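You operate a simulated robot arm through the tools that you are given. There is no shell and no other tool.

Carry out the task below with a simulated robot arm. There is one attempt and no reset: what you move stays moved.

## Task
Turn the light bar to mid, then switch the table lamp off and unplug it.
Fine: the socket strip is off before the plug comes out; lay the plug on the counter.

Only the result counts: the job must be done as asked and must still hold three seconds after the hand-in. Knocking over, shifting, dropping, spilling or breaking anything else fails it.

## Robot
A 7-joint arm with a two-finger parallel gripper, fixed in place. Base frame: the origin is at the foot of the arm, x ahead of it, y to its left, z up. Units: mm, rad, N and s.
Its first joint turns from -2.897 to 2.897 rad. Payload 4.4 kg.
The TCP is the grasp point between the finger pads, 23 mm short of the fingertips. In the tool frame z runs along the fingers and y along their closing line. The gripper opens to 94 mm. The fingers are 38 mm wide and 10 mm thick; the gripper's body (54 by 96 mm) begins 39 mm behind the TCP.
Orientation is that of the tool frame in the base frame, as [roll, pitch, yaw] about the fixed x, y, z axes, in that order (R = Rz(yaw) Ry(pitch) Rx(roll)). With the fingers straight down and closing along the base's y, the tool's x points along the base's -x, its y along +y and its z along -z.

## Interface
- The arm moves only by the tool arm_command. Its argument "plan" is a list of rows, each a list of 3 entries, a list of its own where there are three numbers: the shift along the tool's x, y, z in units of 400 mm (1.0 is 400 mm), then the turn, a rotation vector about the tool's x, y, z in units of 180 degrees (1.0 is 180 degrees), then the finger opening in m, from 0 to 0.094. In form: [[[dx, dy, dz], [rx, ry, rz], grip], ...]. A call has 1 to 20 rows; each row is the pose to reach, as a shift and turn from the pose commanded when the call began, along the tool's axes at that moment. A call with a number of a shift or a turn outside -1 to 1 is refused whole. Rows are played at 5 a second. More than 50 mm and 0.15 rad between two rows, or a gripper value outside its range, and nothing of the call is played. A pose out of reach is approached as far as the arm can. The call stops where the force on the tool passes 90 N (or 10 N more than at its start, if that is more) or the arm is blocked; 0.2 s more then pass. The fingers move at their own pace (about 72 mm/s each) and stop on an object; they squeeze with about 22 N. The grip force told is the motor's: it shows also when the fingers shut on nothing. Time passes only in rows, and 0.2 s behind the last, so rows that repeat a pose let the fingers close. The reply holds the time, the measured pose of the TCP, the force on the tool along the base axes, the opening and the grip force, in the units named above and with some noise, with the torque about the TCP (base axes, N m) and any sound that the robot's microphone picked up, and new pictures: "show" is both (left out), scene, wrist or none.
- Cameras (640 x 400 px; columns grow to the right, rows downward): "scene" is fixed at [221.2, -480.2, 1876.6]; the picture's right is [0.66, -0.75, 0.00], its down [-0.35, -0.31, -0.88] and it looks along [0.66, 0.59, -0.47] (base axes); focal length 327 px, centre (320, 200). "wrist" rides on the gripper at [86, 16, -74] in the tool frame; the picture's right is [-0.18, 0.98, 0.00], its down [-0.58, -0.11, -0.81] and it looks along [-0.79, -0.15, 0.59] (tool axes); focal length 243 px, centre (320, 200). There is no depth. A picture from a camera that has moved, and an enlarged one, comes with that camera's place and axes in the base frame and with its lens. The place of the scene camera against the robot may be out by one fixed shift of up to 25 mm in any direction.
- enlarge(camera, box): a new picture of the part [left, top, right, bottom] of that camera's present view, enlarged. No time passes.
- job_done(): hands the job in; it is judged then, once.

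Places have to be worked out from the pictures, the camera data and where the tool is seen. Open the gripper and draw the arm clear of the work before you hand the job in, unless the task says otherwise.

The tools are called after "Call:" as a command line: name --argument value ..., lists and objects as JSON in quotes. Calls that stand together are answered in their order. arm_command: Moves the arm, as the interface text tells. Its arguments: {"type":"object","properties":{"plan":{"type":"array","items":{"type":"array"}},"show":{"type":"string","enum":["both","scene","wrist","none"]}},"required":["plan"]} The other tools are called the same way: enlarge (camera, box) takes an enlarged picture of a part of a camera's view; job_done () hands the job in.

At the start:

```text
time: 0.0
position: [552.1, 344.6, 1597.2]
ee_rot: [3.141, 0.002, -3.14]
force: [0.0, -0.9, -0.2]
wrist_torque: [-0.03, 0.01, -0.01]
gripper_width: 93.8
grip_force: 0.2
```

scene: 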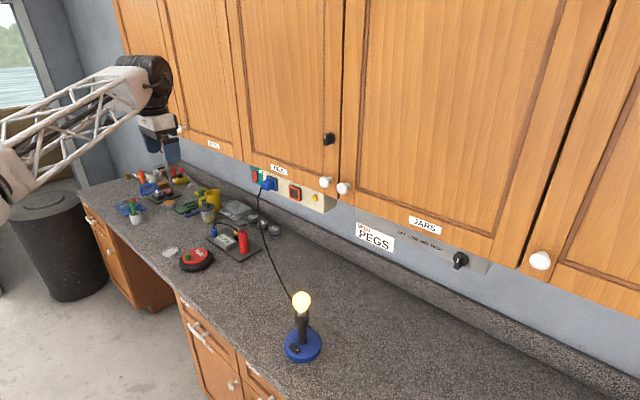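
wrist: 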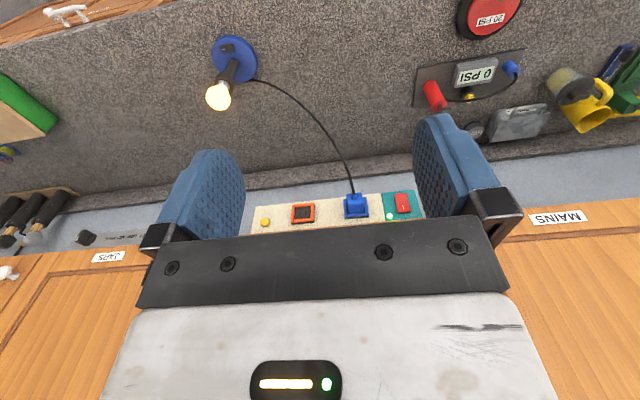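

I'll first look closely at the socket strip, the lamp, and the knob with its labels before moving anything.

Call:
enlarge --camera "scene" --box '[230, 150, 350, 225]'

Call:
enlarge --camera "scene" --box '[340, 200, 500, 300]'

Call:
enlarge --camera "scene" --box '[250, 280, 370, 370]'

Call:
enlarge --camera "wrist" --box '[240, 170, 440, 240]'

Call:
enlarge --camera "wrist" --box '[180, 20, 300, 120]'

Call:
enlarge --camera "wrist" --box '[0, 180, 200, 300]'

```text
5.33 times, centred on (290, 188) of scene
camera zoom: at [221.2, -480.2, 1876.6], right [0.66, -0.75, 0.0], down [-0.35, -0.31, -0.88], along [0.66, 0.59, -0.47], focal length 1744 px, centre (480, 267)
```

zoom: 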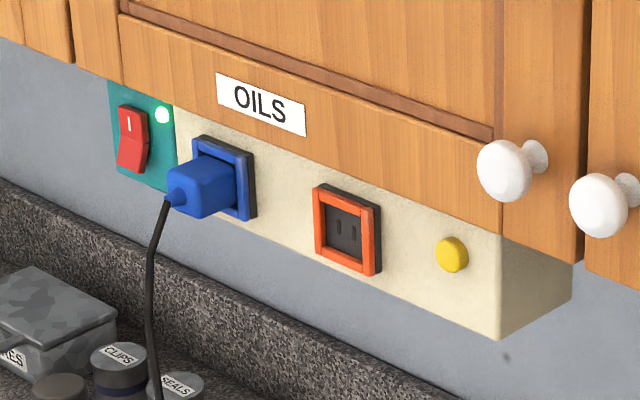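

```text
4.00 times, centred on (420, 250) of scene
camera zoom: at [221.2, -480.2, 1876.6], right [0.66, -0.75, 0.0], down [-0.35, -0.31, -0.88], along [0.66, 0.59, -0.47], focal length 1308 px, centre (-80, 0)
```

zoom: 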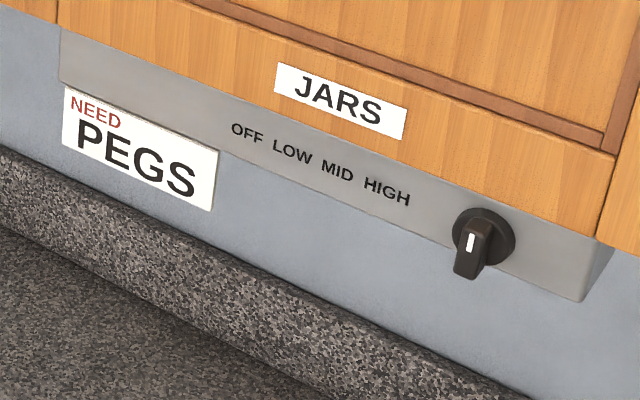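

```text
4.44 times, centred on (310, 325) of scene
camera zoom: at [221.2, -480.2, 1876.6], right [0.66, -0.75, 0.0], down [-0.35, -0.31, -0.88], along [0.66, 0.59, -0.47], focal length 1453 px, centre (364, -356)
```

zoom: 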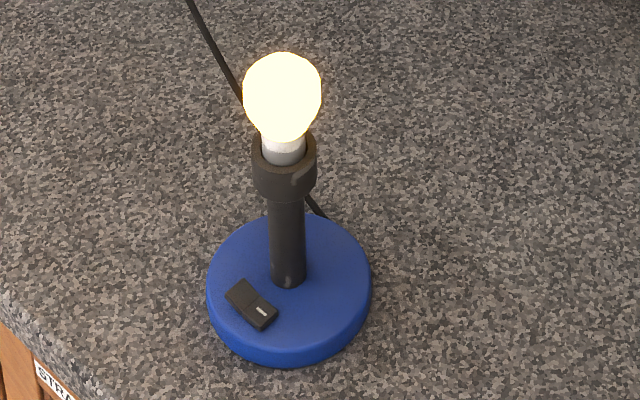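

```text
3.20 times, centred on (340, 205) of wrist
camera zoom: at [467.1, 357.9, 1672.1], right [0.18, 0.98, 0.0], down [0.58, -0.11, 0.81], along [0.79, -0.15, -0.59], focal length 776 px, centre (256, 184)
```

zoom: 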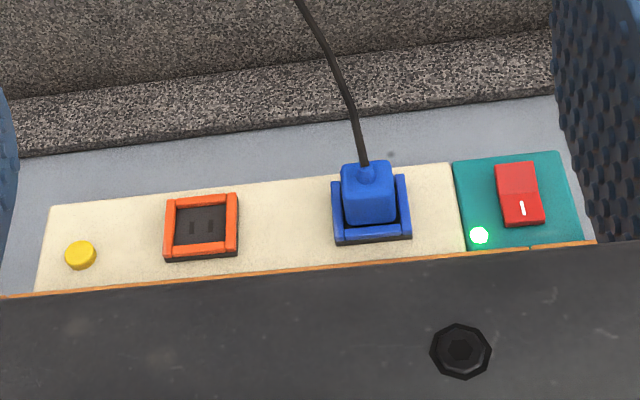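

```text
4.00 times, centred on (240, 70) of wrist
camera zoom: at [467.1, 357.9, 1672.1], right [0.18, 0.98, 0.0], down [0.58, -0.11, 0.81], along [0.79, -0.15, -0.59], focal length 970 px, centre (640, 720)
```

zoom: 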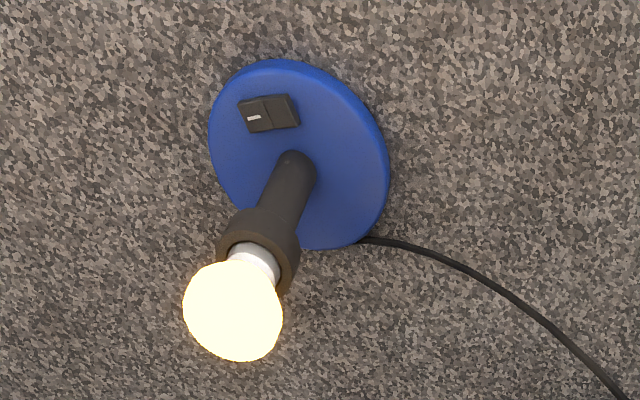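

```text
3.20 times, centred on (100, 240) of wrist
camera zoom: at [467.1, 357.9, 1672.1], right [0.18, 0.98, 0.0], down [0.58, -0.11, 0.81], along [0.79, -0.15, -0.59], focal length 776 px, centre (1024, 72)
```

zoom: 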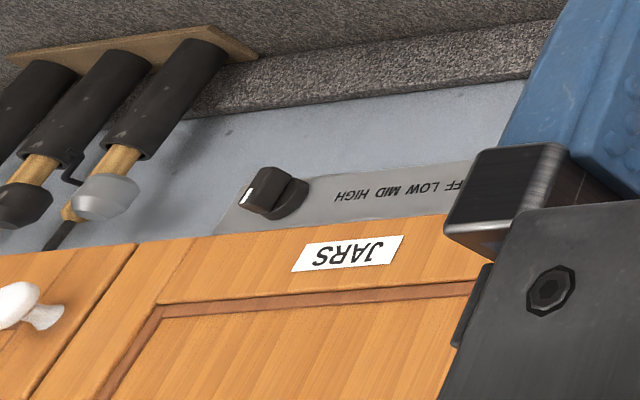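

Triangulating from both cameras: the plug is at about (881, 353, 1382), the lamp switch at about (701, 60, 954) and the light-bar knob at about (891, -318, 1392). I'm turning the tool to point at the wall (+x), with the wrist camera underneath, and starting toward the knob.

Call:
arm_command --plan '[[[-0.0075, -0.0617, 0.032], [0, -0.03125, 0], 0.094], [[-0.015, -0.1234, 0.064], [0, -0.0625, 0], 0.094], [[-0.0225, -0.1851, 0.096], [0, -0.09375, 0], 0.094], [[-0.03, -0.2468, 0.128], [0, -0.125, 0], 0.094], [[-0.0375, -0.3085, 0.16], [0, -0.15625, 0], 0.094], [[-0.045, -0.3702, 0.192], [0, -0.1875, 0], 0.094], [[-0.0525, -0.4319, 0.224], [0, -0.21875, 0], 0.094], [[-0.06, -0.4936, 0.256], [0, -0.25, 0], 0.094], [[-0.0675, -0.5553, 0.288], [0, -0.28125, 0], 0.094], [[-0.075, -0.617, 0.32], [0, -0.3125, 0], 0.094], [[-0.0825, -0.6787, 0.352], [0, -0.34375, 0], 0.094], [[-0.09, -0.7404, 0.384], [0, -0.375, 0], 0.094], [[-0.0975, -0.8021, 0.416], [0, -0.40625, 0], 0.094], [[-0.105, -0.8638, 0.448], [0, -0.4375, 0], 0.094], [[-0.1125, -0.9255, 0.48], [0, -0.46875, 0], 0.094], [[-0.12, -0.9872, 0.512], [0, -0.5, 0], 0.094]]'

```text
time: 3.4
position: [600.5, -52.4, 1394.2]
ee_rot: [-0.13, 1.569, -0.132]
force: [-0.8, 0.4, 0.4]
wrist_torque: [-0.04, 0.0, 0.02]
gripper_width: 94.2
grip_force: 0.0
camera wrist: at [526.6, -37.3, 1306.8], right [0.0, 0.98, 0.18], down [-0.81, -0.11, 0.58], along [0.59, -0.15, 0.79], focal length 243 px, centre (320, 200)
```

scene: 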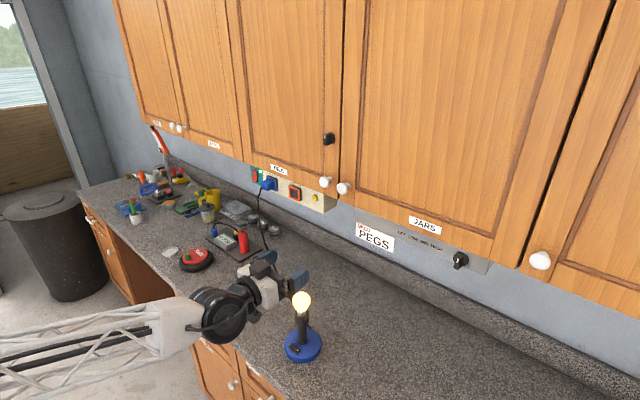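
wrist: 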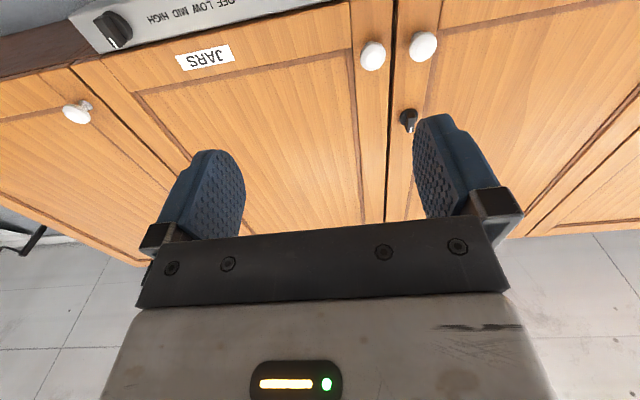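

The tool now points horizontally. I'm sliding over in front of the knob, about 110 mm lower so the wrist camera can see it.

Call:
arm_command --plan '[[[0.035, -0.083, 0], [0, 0, 0], 0.094], [[0.07, -0.166, 0], [0, 0, 0], 0.094], [[0.105, -0.249, 0], [0, 0, 0], 0.094], [[0.14, -0.332, 0], [0, 0, 0], 0.094], [[0.175, -0.415, 0], [0, 0, 0], 0.094], [[0.21, -0.498, 0], [0, 0, 0], 0.094], [[0.245, -0.581, 0], [0, 0, 0], 0.094], [[0.28, -0.664, 0], [0, 0, 0], 0.094]]'

```text
time: 5.2
position: [601.9, -314.2, 1283.5]
ee_rot: [-0.743, 1.567, -0.733]
force: [-0.2, 1.0, 0.8]
wrist_torque: [0.01, 0.06, -0.04]
gripper_width: 93.9
grip_force: 0.2
camera wrist: at [527.3, -299.1, 1196.7], right [-0.01, 0.98, 0.18], down [-0.81, -0.11, 0.58], along [0.59, -0.14, 0.79], focal length 243 px, centre (320, 200)
```

scene: 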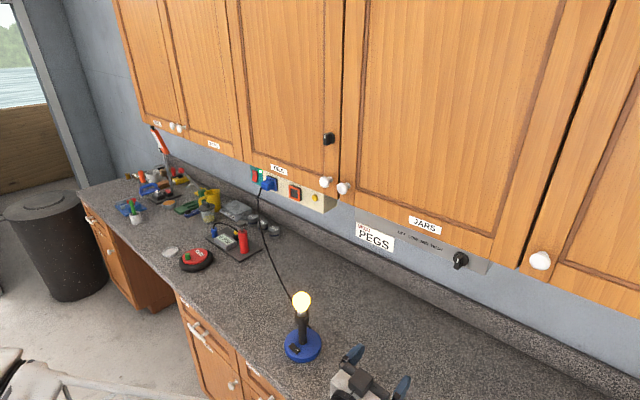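
wrist: 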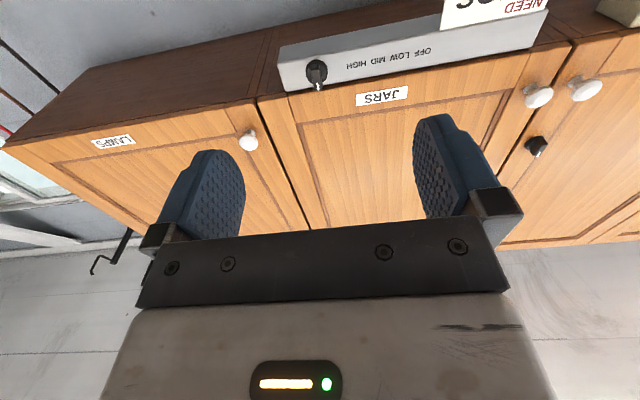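

The knob is in view at the end of the gray bar, which sits under the cabinet and roughly flush with the door front. I'm enlarging it to read the pointer.

Call:
enlarge --camera "wrist" --box '[270, 30, 450, 120]'

Call:
enlarge --camera "wrist" --box '[290, 45, 350, 105]'

Call:
enlarge --camera "scene" --box '[440, 240, 500, 280]'

```text
3.56 times, centred on (360, 75) of wrist
camera zoom: at [527.3, -299.1, 1196.7], right [-0.01, 0.98, 0.18], down [-0.81, -0.11, 0.58], along [0.59, -0.14, 0.79], focal length 863 px, centre (178, 644)
```

zoom: 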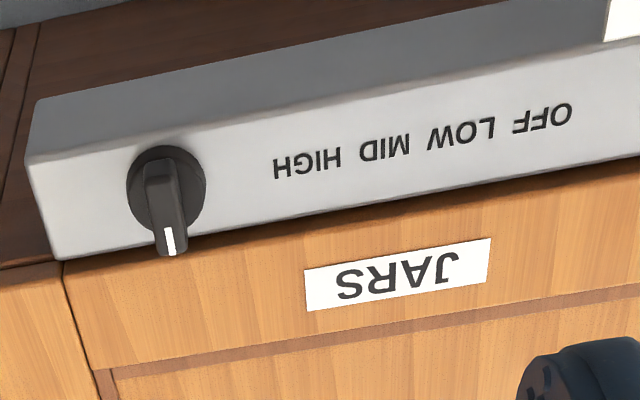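

```text
6.67 times, centred on (320, 75) of wrist
camera zoom: at [527.3, -299.1, 1196.7], right [-0.01, 0.98, 0.18], down [-0.81, -0.11, 0.58], along [0.59, -0.14, 0.79], focal length 1618 px, centre (320, 1033)
```

zoom: 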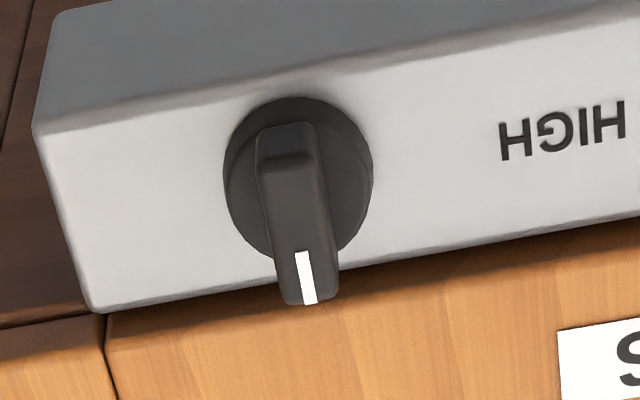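

```text
10.00 times, centred on (470, 260) of scene
camera zoom: at [221.2, -480.2, 1876.6], right [0.66, -0.75, 0.0], down [-0.35, -0.31, -0.88], along [0.66, 0.59, -0.47], focal length 3270 px, centre (-1180, -400)
```

zoom: 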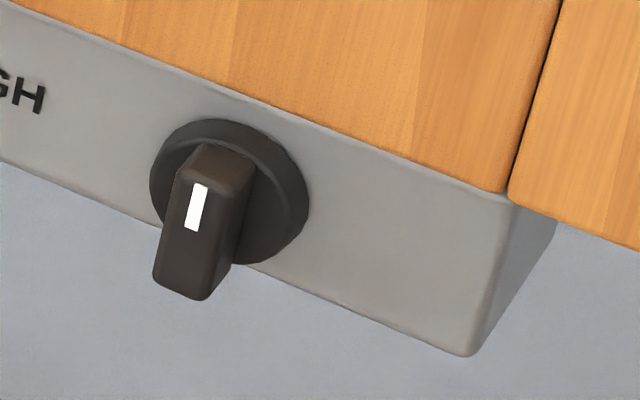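

The pointer looks to be at 12 o'clock on a bar about 14 mm wide. The two wrist views put its face near (895, -335, 1384), so the scene camera seems about 20 mm off in y. I'm moving in for a better fix.

Call:
arm_command --plan '[[[-0.03, -0.009, 0.1], [0, 0, 0], 0.06], [[-0.06, -0.018, 0.2], [0, 0, 0], 0.06], [[-0.09, -0.027, 0.3], [0, 0, 0], 0.06], [[-0.12, -0.036, 0.4], [0, 0, 0], 0.06], [[-0.145, -0.045, 0.5], [0, 0, 0], 0.06], [[-0.145, -0.045, 0.5], [0, 0, 0], 0.06]]'

```text
time: 6.6
position: [802.2, -337.4, 1338.5]
ee_rot: [-0.425, 1.569, -0.427]
force: [0.7, 0.4, 0.4]
wrist_torque: [0.0, 0.01, 0.02]
gripper_width: 60.2
grip_force: 0.0
camera wrist: at [727.7, -320.4, 1251.7], right [0.0, 0.98, 0.18], down [-0.81, -0.11, 0.58], along [0.59, -0.15, 0.79], focal length 243 px, centre (320, 200)
```

scene: 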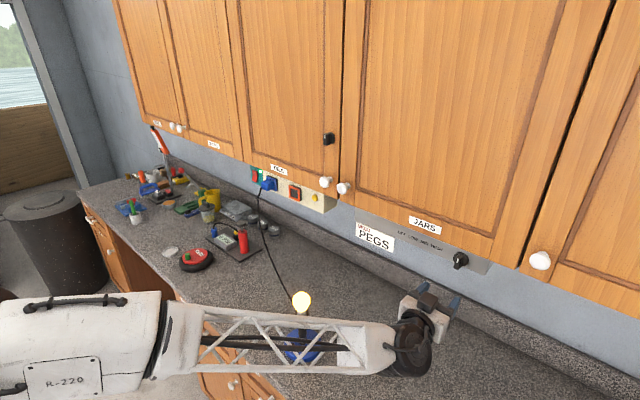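
wrist: 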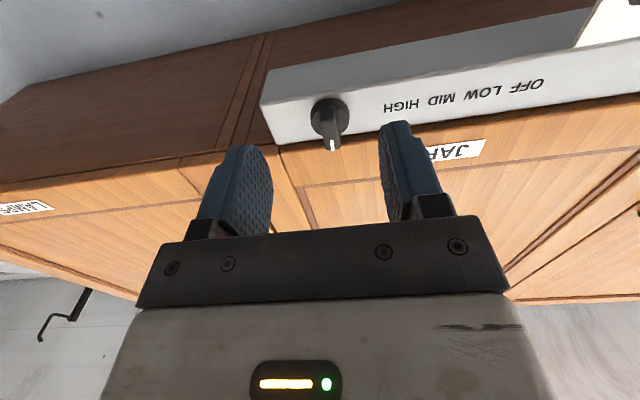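

The knob is now just ahead of the fingers. I'm enlarging to measure the bar.

Call:
enlarge --camera "wrist" --box '[280, 80, 376, 160]'

```text
5.00 times, centred on (328, 120) of wrist
camera zoom: at [727.7, -320.4, 1251.7], right [0.0, 0.98, 0.18], down [-0.81, -0.11, 0.58], along [0.59, -0.15, 0.79], focal length 1213 px, centre (280, 600)
```

zoom: 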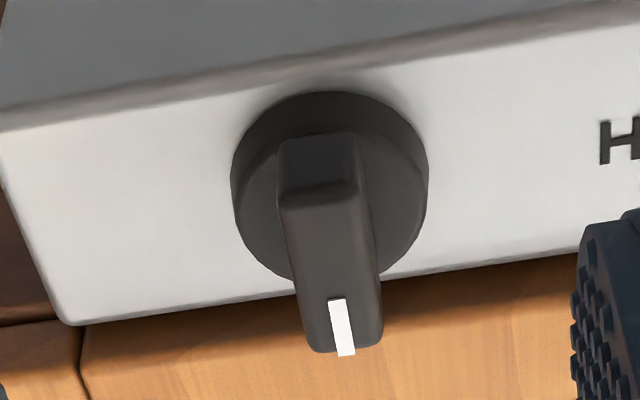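

The bar measures about 13 mm wide and 32 mm high, centred near (886–905, -335.5, 1378), with the panel at x≈913. I'll rise level with it, advance with the fingers either side, and close.

Call:
arm_command --plan '[[[-0.05, 0.001, 0], [0, 0, 0], 0.05], [[-0.0975, 0.002, 0], [0, 0, 0], 0.05], [[-0.0975, 0.002, 0.05], [0, 0, 0], 0.05], [[-0.0975, 0.002, 0.1], [0, 0, 0], 0.05], [[-0.0975, 0.002, 0.15], [0, 0, 0], 0.05], [[-0.0975, 0.002, 0.19], [0, 0, 0], 0.05], [[-0.0975, 0.002, 0.19], [0, 0, 0], 0.05]]'

```text
time: 8.2
position: [877.5, -333.8, 1378.0]
ee_rot: [-0.234, 1.57, -0.234]
force: [0.4, 0.5, -0.2]
wrist_torque: [0.02, 0.05, 0.01]
gripper_width: 49.8
grip_force: 0.1
camera wrist: at [803.1, -319.5, 1291.6], right [0.0, 0.98, 0.18], down [-0.81, -0.11, 0.58], along [0.59, -0.15, 0.79], focal length 243 px, centre (320, 200)
```

scene: 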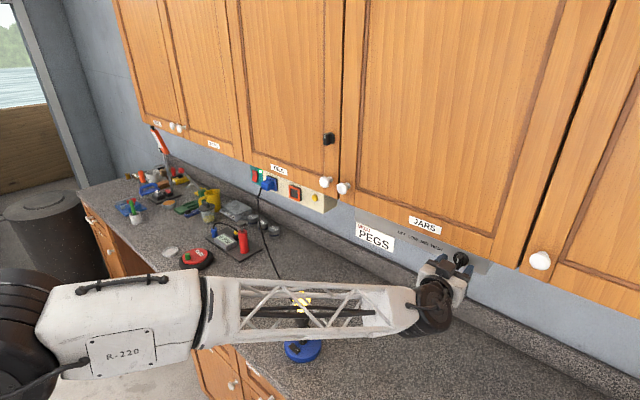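
wrist: 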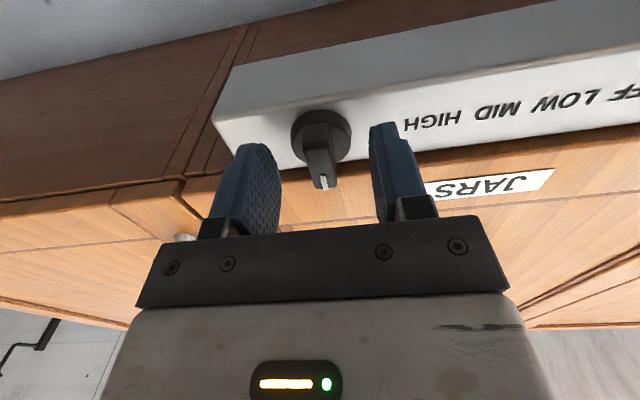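

The bar sits between the fingers and is well centred. I'll go 4 mm deeper and close on it.

Call:
arm_command --plan '[[[0, 0, 0.01], [0, 0, 0], 0.05], [[0, 0, 0.01], [0, 0, 0], 0.03], [[0, 0, 0.01], [0, 0, 0], 0.01], [[0, 0, 0.01], [0, 0, 0], 0.0], [[0, 0, 0.01], [0, 0, 0], 0.0]]' --show "wrist"

```text
time: 9.4
position: [881.4, -334.9, 1377.8]
ee_rot: [2.277, 1.57, 2.279]
force: [6.7, -8.2, 1.2]
wrist_torque: [0.06, -0.02, -0.13]
gripper_width: 13.9
grip_force: 44.9
camera wrist: at [806.8, -319.8, 1291.4], right [0.0, 0.98, 0.18], down [-0.81, -0.11, 0.58], along [0.59, -0.15, 0.79], focal length 243 px, centre (320, 200)
```

wrist: 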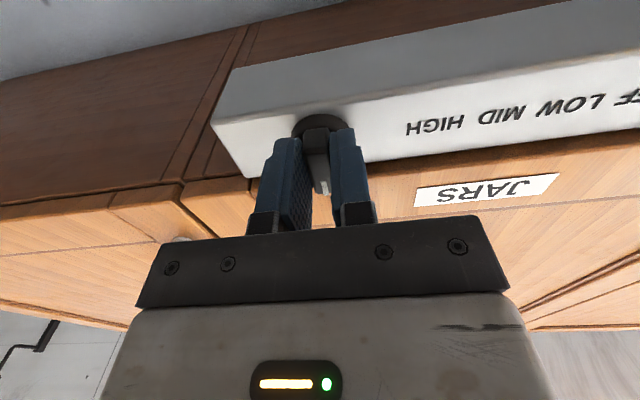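

I have the bar gripped at 13.9 mm. I'm turning it clockwise as seen from the front (about +x) to about 29° in small steps, watching torque and listening for clicks.

Call:
arm_command --plan '[[[0, 0, 0], [0, 0, 0.04], 0.0], [[0, 0, 0], [0, 0, 0.08], 0.0], [[0, 0, 0], [0, 0, 0.12], 0.0], [[0, 0, 0], [0, 0, 0.16], 0.0]]'

```text
time: 10.4
position: [881.0, -332.0, 1378.9]
ee_rot: [1.568, 1.068, 1.573]
force: [-14.7, 38.1, -2.3]
wrist_torque: [-0.19, 0.06, 0.52]
gripper_width: 13.7
grip_force: 44.9
camera wrist: at [806.7, -277.9, 1310.5], right [0.0, 0.77, 0.64], down [-0.81, -0.38, 0.46], along [0.59, -0.51, 0.62], focal length 243 px, centre (320, 200)
```

scene: 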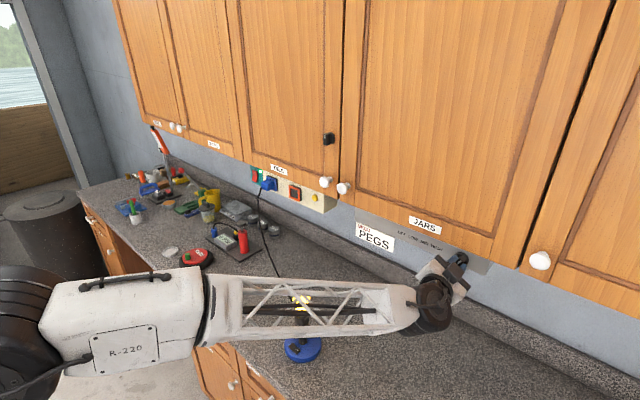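
wrist: 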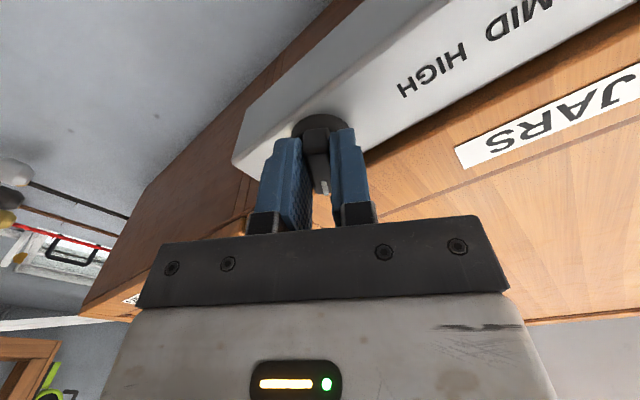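

The bar turned with the hand with no click yet. There's a 38 N sideways push, so I'm easing about 4 mm toward +y and turning further.

Call:
arm_command --plan '[[[0.0048, 0.0088, 0], [0, 0, 0.0], 0.0], [[0.0048, 0.0088, 0], [0, 0, 0.03], 0.0], [[0.0048, 0.0088, 0], [0, 0, 0.06], 0.0], [[0.0048, 0.0088, 0], [0, 0, 0.08], 0.0]]'

```text
time: 11.4
position: [881.5, -330.8, 1379.7]
ee_rot: [1.566, 0.814, 1.568]
force: [9.0, -8.7, 21.1]
wrist_torque: [-0.06, -0.67, -0.55]
gripper_width: 13.9
grip_force: 45.3
camera wrist: at [807.0, -261.5, 1327.2], right [0.0, 0.59, 0.81], down [-0.81, -0.48, 0.35], along [0.59, -0.65, 0.48], focal length 243 px, centre (320, 200)
```

scene: 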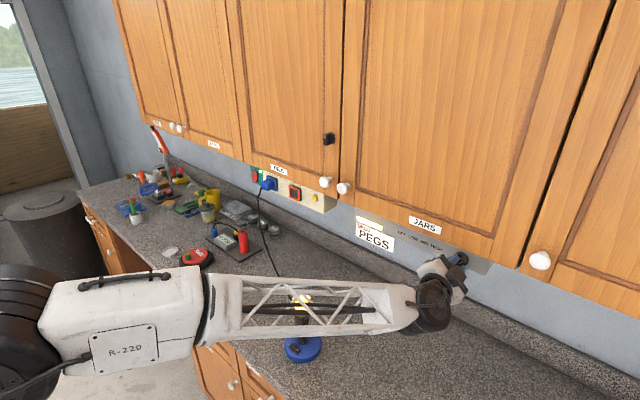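
wrist: 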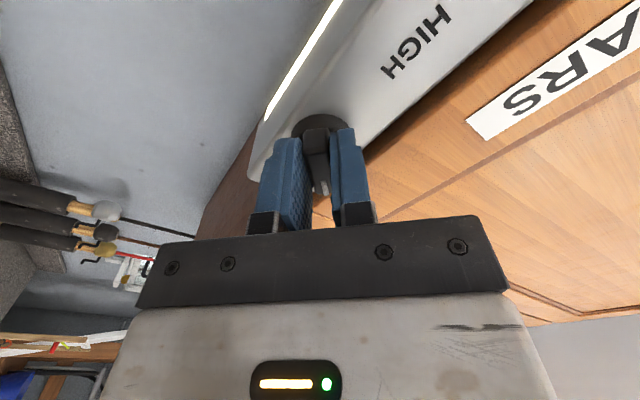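

The light bar is now lit, a thin strip underneath and a glow by the NEED PEGS sign, so it's presumably at LOW. Enlarging to read the level.

Call:
enlarge --camera "scene" --box '[340, 200, 500, 300]'

Call:
enlarge --camera "wrist" --box '[240, 0, 400, 200]'

```text
4.00 times, centred on (420, 250) of scene
camera zoom: at [221.2, -480.2, 1876.6], right [0.66, -0.75, 0.0], down [-0.35, -0.31, -0.88], along [0.66, 0.59, -0.47], focal length 1308 px, centre (-80, 0)
```

zoom: 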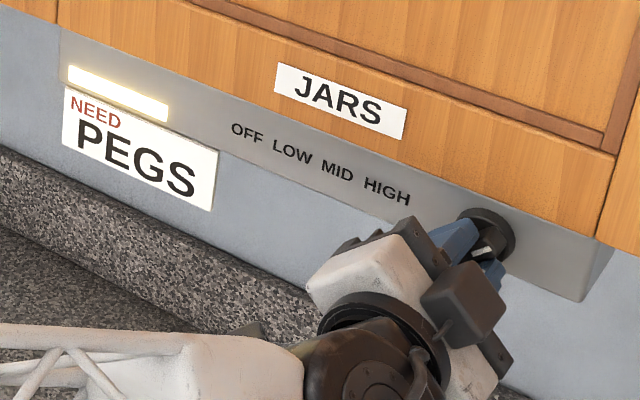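

```text
2.00 times, centred on (320, 100) of wrist
camera zoom: at [807.0, -261.5, 1327.2], right [0.0, 0.59, 0.81], down [-0.81, -0.48, 0.35], along [0.59, -0.65, 0.48], focal length 485 px, centre (320, 400)
```

zoom: 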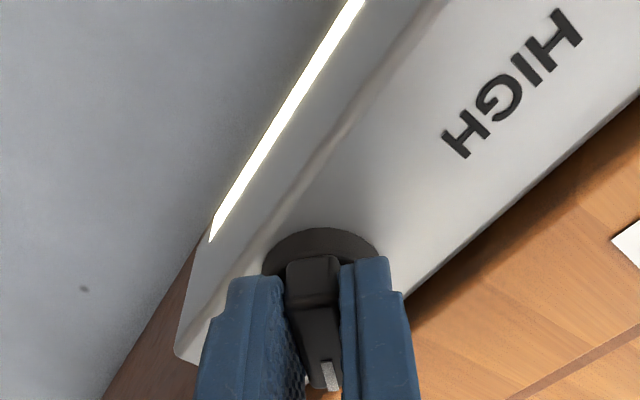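

A level display on the left end of the bar shows its first part lit. I'm continuing clockwise in smaller increments to find where it steps to MID.

Call:
arm_command --plan '[[[0, 0, 0], [0, 0, 0.03], 0.0], [[0, 0, 0], [0, 0, 0.06], 0.0], [[0, 0, 0], [0, 0, 0.08], 0.0]]' --show "scene"

Call:
enlarge --camera "scene" --box '[340, 200, 500, 300]'

```text
time: 12.2
position: [881.6, -332.1, 1381.3]
ee_rot: [1.568, 0.565, 1.569]
force: [22.7, -6.5, 40.2]
wrist_torque: [-0.18, -0.4, -0.24]
gripper_width: 13.9
grip_force: 44.8
```

scene: 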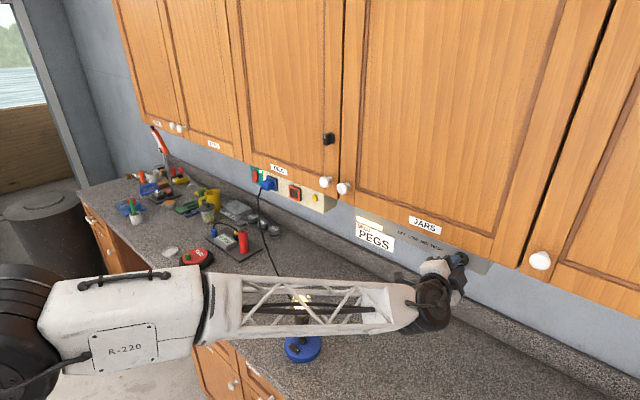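

```text
4.00 times, centred on (420, 250) of scene
camera zoom: at [221.2, -480.2, 1876.6], right [0.66, -0.75, 0.0], down [-0.35, -0.31, -0.88], along [0.66, 0.59, -0.47], focal length 1308 px, centre (-80, 0)
```

zoom: 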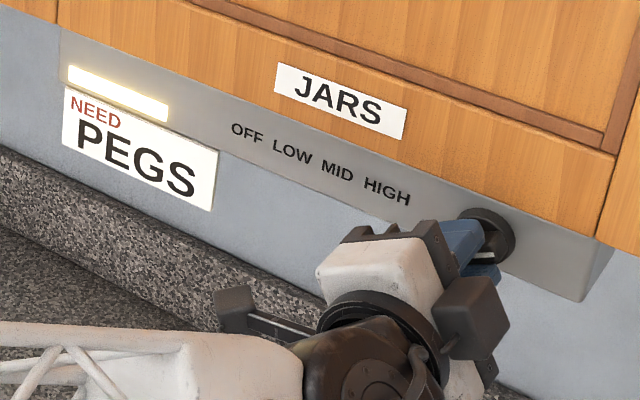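

Still LOW at about 58°. The knob is pushing the tool upward, so I'm easing up 3.5 mm and turning further.

Call:
arm_command --plan '[[[-0.0047, 0.0074, 0], [0, 0, 0.0], 0.0], [[-0.0047, 0.0074, 0], [0, 0, 0.03], 0.0], [[-0.0047, 0.0074, 0], [0, 0, 0.06], 0.0]]' --show "scene"

Call:
enlarge --camera "scene" --box '[340, 200, 500, 300]'

```text
time: 13.0
position: [880.8, -329.8, 1381.0]
ee_rot: [1.572, 0.375, 1.572]
force: [-3.5, 14.4, 21.0]
wrist_torque: [-0.14, 0.14, 1.53]
gripper_width: 14.0
grip_force: 45.0
```

scene: 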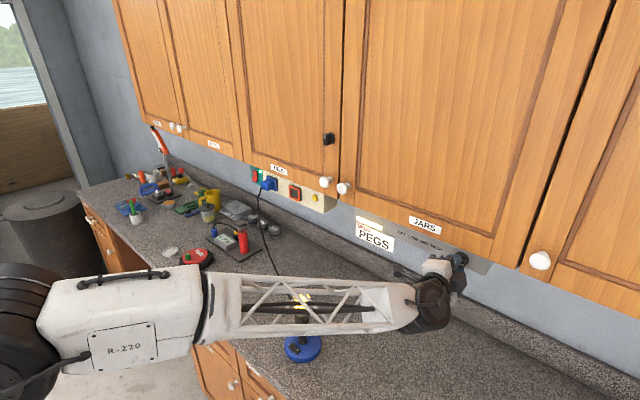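

```text
4.00 times, centred on (420, 250) of scene
camera zoom: at [221.2, -480.2, 1876.6], right [0.66, -0.75, 0.0], down [-0.35, -0.31, -0.88], along [0.66, 0.59, -0.47], focal length 1308 px, centre (-80, 0)
```

zoom: 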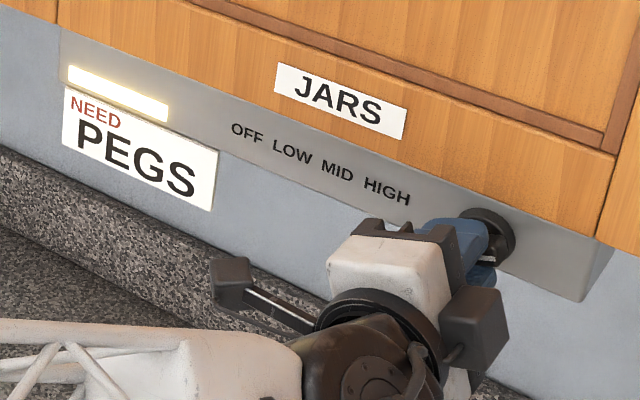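

Still LOW at about 68°. Continuing clockwise with a small easing along the grip direction.

Call:
arm_command --plan '[[[0.0, 0.005, 0], [0, 0, 0.03], 0.0], [[0.0, 0.005, 0], [0, 0, 0.06], 0.0], [[0.0, 0.005, 0], [0, 0, 0.09], 0.0]]' --show "scene"

Call:
enlarge --camera "scene" --box '[340, 200, 500, 300]'

```text
time: 13.8
position: [880.4, -328.4, 1382.9]
ee_rot: [1.571, 0.093, 1.572]
force: [-18.5, 14.7, 1.5]
wrist_torque: [-0.02, -0.04, 0.77]
gripper_width: 13.7
grip_force: 44.7
```

scene: 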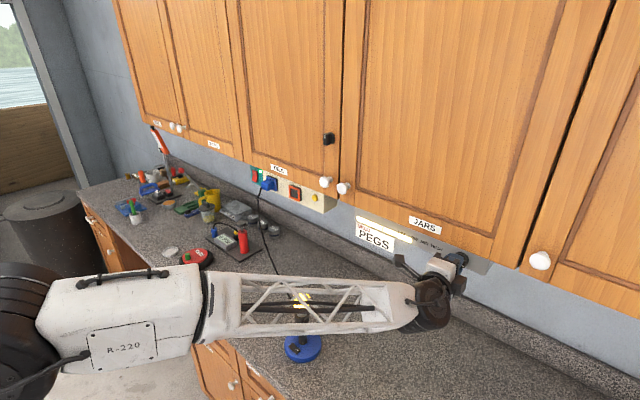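

```text
4.00 times, centred on (420, 250) of scene
camera zoom: at [221.2, -480.2, 1876.6], right [0.66, -0.75, 0.0], down [-0.35, -0.31, -0.88], along [0.66, 0.59, -0.47], focal length 1308 px, centre (-80, 0)
```

zoom: 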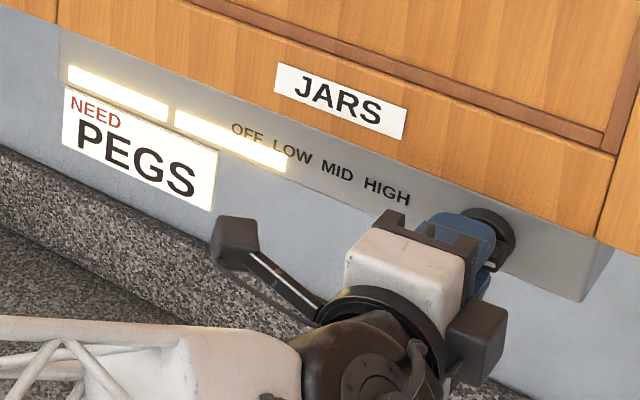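

The second segment is lit, so it's at MID, and the torque is near zero at about 85°. The torque pattern suggests detents every ~45°, so I'll turn the last 5° to 90°, confirm, and then open.

Call:
arm_command --plan '[[[0.0, 0.0, 0], [0, 0, 0.015], 0.0], [[0.0, 0.0, 0], [0, 0, 0.03], 0.0], [[0.0, 0.0, 0], [0, 0, 0.03], 0.0]]' --show "wrist"

```text
time: 14.6
position: [881.0, -329.4, 1383.0]
ee_rot: [1.571, 0.002, 1.57]
force: [-25.5, 19.2, -3.2]
wrist_torque: [0.01, 0.05, -0.33]
gripper_width: 13.9
grip_force: 44.7
camera wrist: at [806.7, -244.4, 1399.2], right [0.0, -0.18, 0.98], down [-0.81, -0.58, -0.11], along [0.59, -0.79, -0.15], focal length 243 px, centre (320, 200)
```

wrist: 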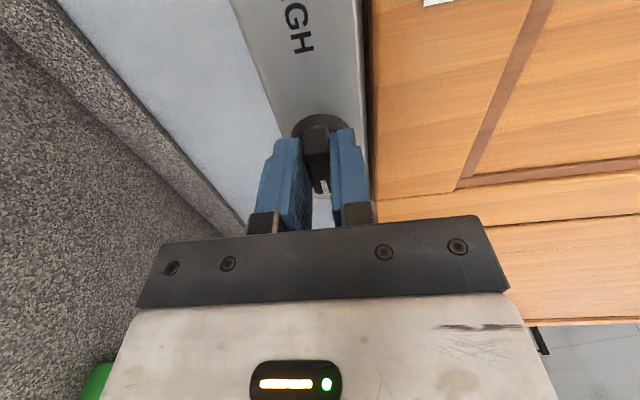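

The torque is about zero at 90°. I'm opening slightly and backing straight off.

Call:
arm_command --plan '[[[0, 0, 0], [0, 0, 0], 0.03], [[0, 0, 0], [0, 0, 0], 0.03], [[0, 0, -0.05], [0, 0, 0], 0.03], [[0, 0, -0.125], [0, 0, 0], 0.03], [[0, 0, -0.2], [0, 0, 0], 0.03], [[0, 0, -0.3], [0, 0, 0], 0.03], [[0, 0, -0.4], [0, 0, 0], 0.03]]'

Call:
enlarge --camera "scene" --box '[340, 200, 500, 300]'

```text
time: 16.2
position: [721.4, -331.7, 1381.4]
ee_rot: [1.573, 0.0, 1.572]
force: [0.0, 0.2, -0.8]
wrist_torque: [0.0, -0.03, -0.04]
gripper_width: 30.0
grip_force: 0.0
camera wrist: at [647.5, -245.0, 1398.2], right [0.0, -0.18, 0.98], down [-0.81, -0.58, -0.11], along [0.59, -0.79, -0.15], focal length 243 px, centre (320, 200)
```

scene: 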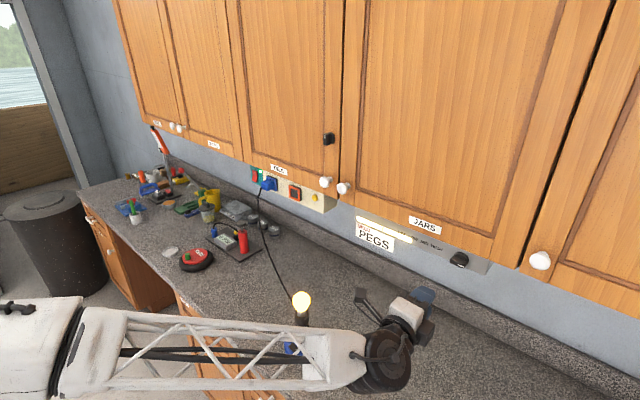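
wrist: 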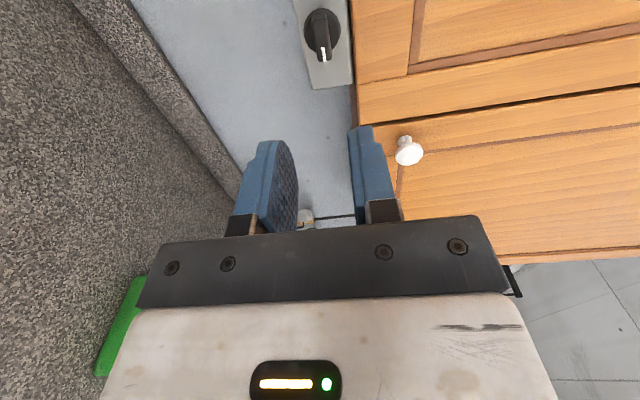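

```text
4.00 times, centred on (420, 250) of scene
camera zoom: at [221.2, -480.2, 1876.6], right [0.66, -0.75, 0.0], down [-0.35, -0.31, -0.88], along [0.66, 0.59, -0.47], focal length 1308 px, centre (-80, 0)
```

zoom: 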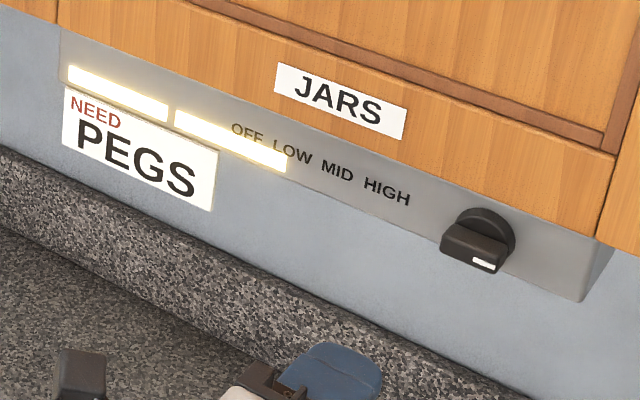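

The knob points to 3 o'clock and MID (two segments) holds. Next is the lamp, so I'm undoing the wrist roll while backing away, and opening the fingers.

Call:
arm_command --plan '[[[0.038, 0, -0.025], [0, 0, -0.0417], 0.094], [[0.076, 0, -0.05], [0, 0, -0.0833], 0.094], [[0.114, 0, -0.075], [0, 0, -0.125], 0.094], [[0.152, 0, -0.1], [0, 0, -0.1667], 0.094], [[0.19, 0, -0.126], [0, 0, -0.2083], 0.094], [[0.228, 0, -0.151], [0, 0, -0.25], 0.094], [[0.265, 0, -0.176], [0, 0, -0.2917], 0.094], [[0.303, 0, -0.202], [0, 0, -0.3333], 0.094], [[0.341, 0, -0.227], [0, 0, -0.375], 0.094], [[0.379, 0, -0.252], [0, 0, -0.4167], 0.094], [[0.417, 0, -0.277], [0, 0, -0.4583], 0.094], [[0.455, 0, -0.3025], [0, 0, -0.5], 0.094]]' --show "none"

Call:
arm_command --plan '[[[0.0594, 0.0417, 0], [0, 0.0417, 0], 0.094], [[0.119, 0.0833, 0], [0, 0.0833, 0], 0.094], [[0.178, 0.125, 0], [0, 0.125, 0], 0.094], [[0.2375, 0.1667, 0], [0, 0.1667, 0], 0.094], [[0.297, 0.2083, 0], [0, 0.2083, 0], 0.094], [[0.356, 0.25, 0], [0, 0.25, 0], 0.094], [[0.4156, 0.2917, 0], [0, 0.2917, 0], 0.094], [[0.475, 0.3333, 0], [0, 0.3333, 0], 0.094], [[0.534, 0.375, 0], [0, 0.375, 0], 0.094], [[0.594, 0.4167, 0], [0, 0.4167, 0], 0.094], [[0.653, 0.4583, 0], [0, 0.4583, 0], 0.094], [[0.7125, 0.5, 0], [0, 0.5, 0], 0.094]]'

```text
time: 18.8
position: [599.3, -147.7, 1384.2]
ee_rot: [-1.741, 1.57, -1.744]
force: [-0.1, -0.6, 0.7]
wrist_torque: [0.02, 0.04, 0.0]
gripper_width: 93.9
grip_force: 0.3
```

```text
time: 21.4
position: [605.2, 19.7, 1038.4]
ee_rot: [3.03, 0.519, 3.081]
force: [1.0, 0.6, -0.5]
wrist_torque: [-0.02, 0.04, -0.02]
gripper_width: 93.8
grip_force: 0.0
out of reach, approached as far as the arm can: row 6, 7, 8, 9, 10, 11, 12
camera wrist: at [493.6, 33.6, 1060.5], right [0.17, 0.97, 0.19], down [0.1, -0.2, 0.97], along [0.98, -0.14, -0.13], focal length 243 px, centre (320, 200)
```

scene: 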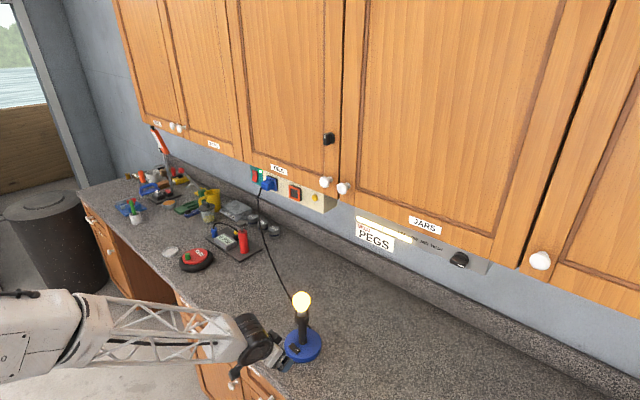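
wrist: 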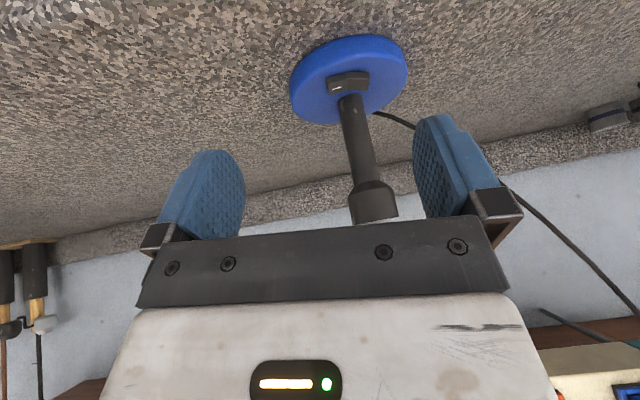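

The arm couldn't reach full vertical; it stopped with the tool about 30° from vertical. That's close to the tilt I want for clearing the lamp stalk anyway. Enlarging the switch.

Call:
enlarge --camera "wrist" --box '[280, 25, 420, 125]'

Call:
enlarge --camera "scene" --box '[220, 280, 340, 380]'

```text
4.00 times, centred on (350, 75) of wrist
camera zoom: at [493.6, 33.6, 1060.5], right [0.17, 0.97, 0.19], down [0.1, -0.2, 0.97], along [0.98, -0.14, -0.13], focal length 970 px, centre (200, 700)
```

zoom: 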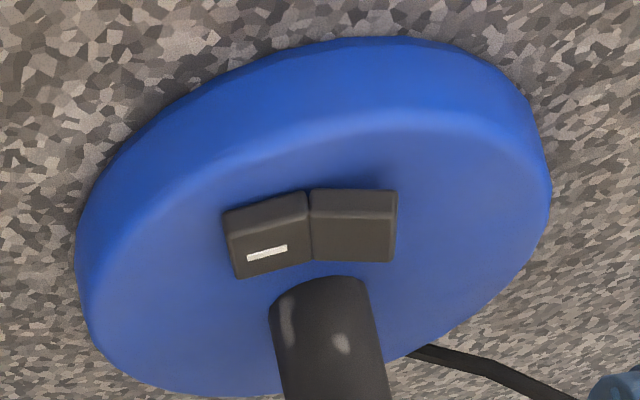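

```text
4.00 times, centred on (280, 330) of scene
camera zoom: at [221.2, -480.2, 1876.6], right [0.66, -0.75, 0.0], down [-0.35, -0.31, -0.88], along [0.66, 0.59, -0.47], focal length 1308 px, centre (480, -320)
```

zoom: 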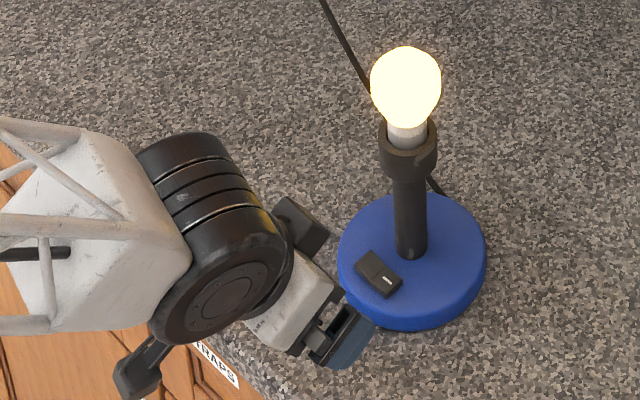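

The marked (-y) half of the rocker sits flat and the +y half is raised, so pressing the +y half switches the lamp off. The rocker centre is near (709.6, 48.6, 929). First, a tiny tilt to learn which pose the arm treats as commanded, with the fingers closing.

Call:
arm_command --plan '[[[0, 0, 0], [0, -0.04, 0], 0.0], [[0, 0, 0], [0, -0.04, 0], 0.0], [[0, 0, 0], [0, -0.04, 0], 0.0], [[0, 0, 0], [0, -0.04, 0], 0.0]]' --show "wrist"

```text
time: 22.4
position: [605.4, 19.8, 1037.1]
ee_rot: [3.022, 0.646, 3.064]
force: [-0.1, 0.1, -0.3]
wrist_torque: [-0.01, 0.01, -0.01]
gripper_width: 0.2
grip_force: 22.2
camera wrist: at [491.7, 34.6, 1045.7], right [0.15, 0.97, 0.2], down [-0.03, -0.2, 0.98], along [0.99, -0.15, -0.01], focal length 243 px, centre (320, 200)
```

wrist: 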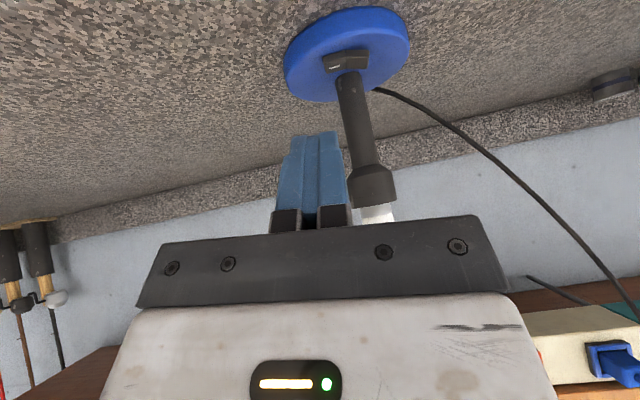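

The commanded pose follows the reached pose, and the tool is now about 37° from vertical with fingers closed. I'm levelling the small roll and hovering above the raised +y half of the rocker.

Call:
arm_command --plan '[[[-0.0339, 0.0256, 0.058], [0.0095, 0, 0], 0.0], [[-0.0678, 0.0513, 0.1161], [0.019, 0, 0], 0.0], [[-0.1017, 0.0769, 0.1742], [0.0286, 0, 0], 0.0], [[-0.1356, 0.1025, 0.2322], [0.0381, 0, 0], 0.0], [[-0.1356, 0.1025, 0.2322], [0.0381, 0, 0], 0.0]]'

Call:
enlarge --camera "wrist" --box '[240, 60, 400, 180]'

```text
time: 23.6
position: [704.2, 63.1, 1000.3]
ee_rot: [-3.14, 0.643, 3.066]
force: [-0.6, 0.4, 0.1]
wrist_torque: [0.0, 0.0, -0.02]
gripper_width: 0.0
grip_force: 22.3
out of reach, approached as far as the arm can: row 1, 2, 3
camera wrist: at [592.7, 86.8, 1007.4], right [0.22, 0.97, 0.11], down [-0.03, -0.11, 0.99], along [0.97, -0.22, 0.0], focal length 243 px, centre (320, 200)
```

scene: 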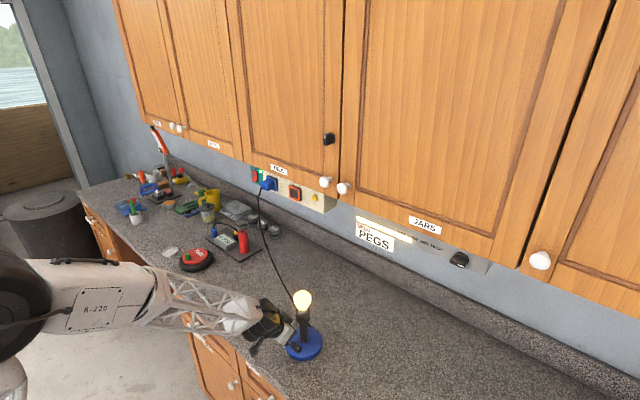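
wrist: 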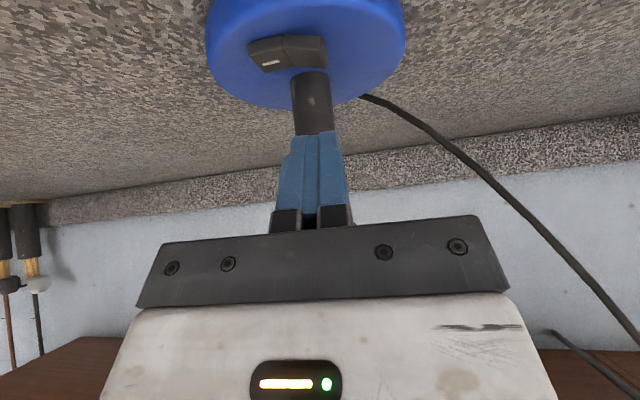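

```text
3.33 times, centred on (320, 120) of wrist
camera zoom: at [592.7, 86.8, 1007.4], right [0.22, 0.97, 0.11], down [-0.03, -0.11, 0.99], along [0.97, -0.22, 0.0], focal length 809 px, centre (320, 467)
```

zoom: 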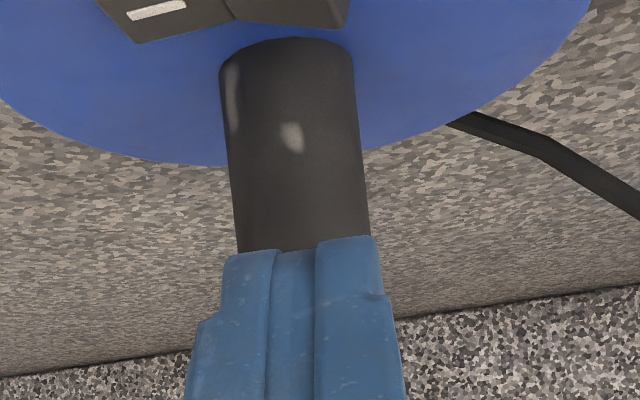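

The tip hovers about 70 mm above the rocker. I'm descending vertically 30 mm onto x≈709, y≈64, stopping short of contact to check.

Call:
arm_command --plan '[[[0.0055, 0.0032, 0.0271], [0, 0, 0], 0.0], [[0.0205, 0.0032, 0.0471], [0, 0, 0], 0.0], [[0.0355, 0.0032, 0.0671], [0, 0, 0], 0.0], [[0.0355, 0.0032, 0.0671], [0, 0, 0], 0.0]]'

Call:
enlarge --camera "wrist" --box '[220, 20, 420, 170]'

Call:
enlarge --camera "scene" --box '[240, 280, 340, 370]'

```text
time: 24.6
position: [708.6, 63.8, 970.3]
ee_rot: [-3.141, 0.644, 3.063]
force: [-0.5, -0.3, 0.3]
wrist_torque: [0.0, -0.01, -0.03]
gripper_width: 0.0
grip_force: 22.0
camera wrist: at [597.6, 87.7, 976.7], right [0.22, 0.97, 0.11], down [-0.03, -0.11, 0.99], along [0.97, -0.23, 0.0], focal length 243 px, centre (320, 200)
```

scene: 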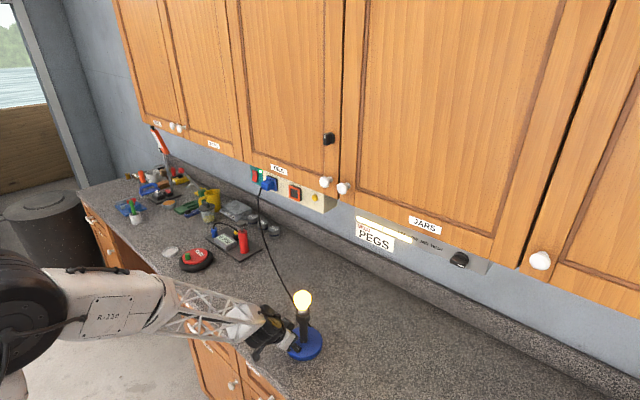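
wrist: 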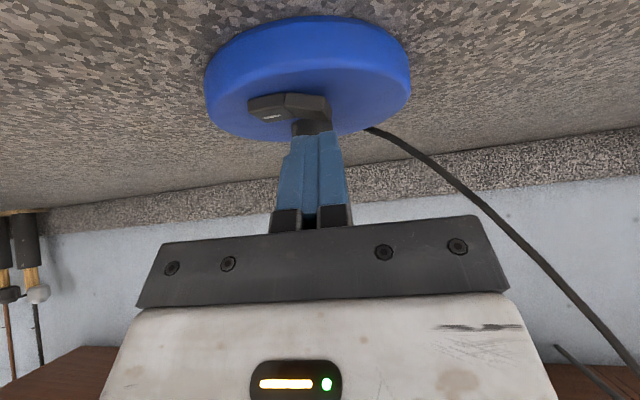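

```text
2.67 times, centred on (320, 95) of wrist
camera zoom: at [597.6, 87.7, 976.7], right [0.22, 0.97, 0.11], down [-0.03, -0.11, 0.99], along [0.97, -0.23, 0.0], focal length 647 px, centre (320, 480)
```

zoom: 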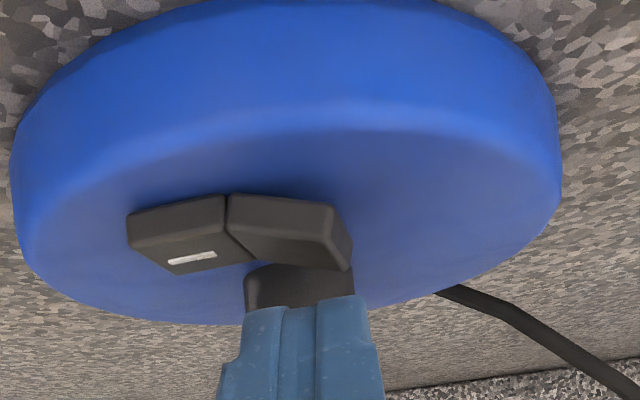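

```text
4.44 times, centred on (290, 325) of scene
camera zoom: at [221.2, -480.2, 1876.6], right [0.66, -0.75, 0.0], down [-0.35, -0.31, -0.88], along [0.66, 0.59, -0.47], focal length 1453 px, centre (453, -356)
```

zoom: 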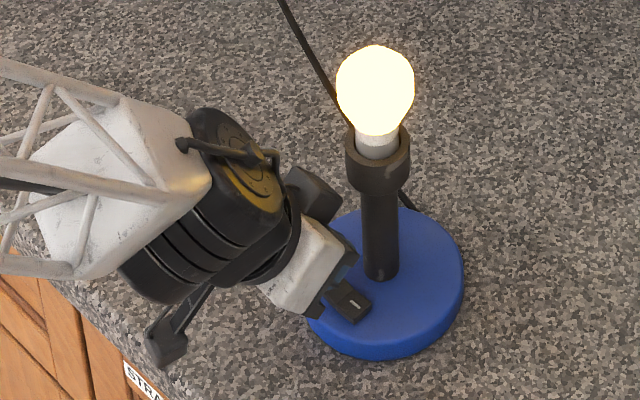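

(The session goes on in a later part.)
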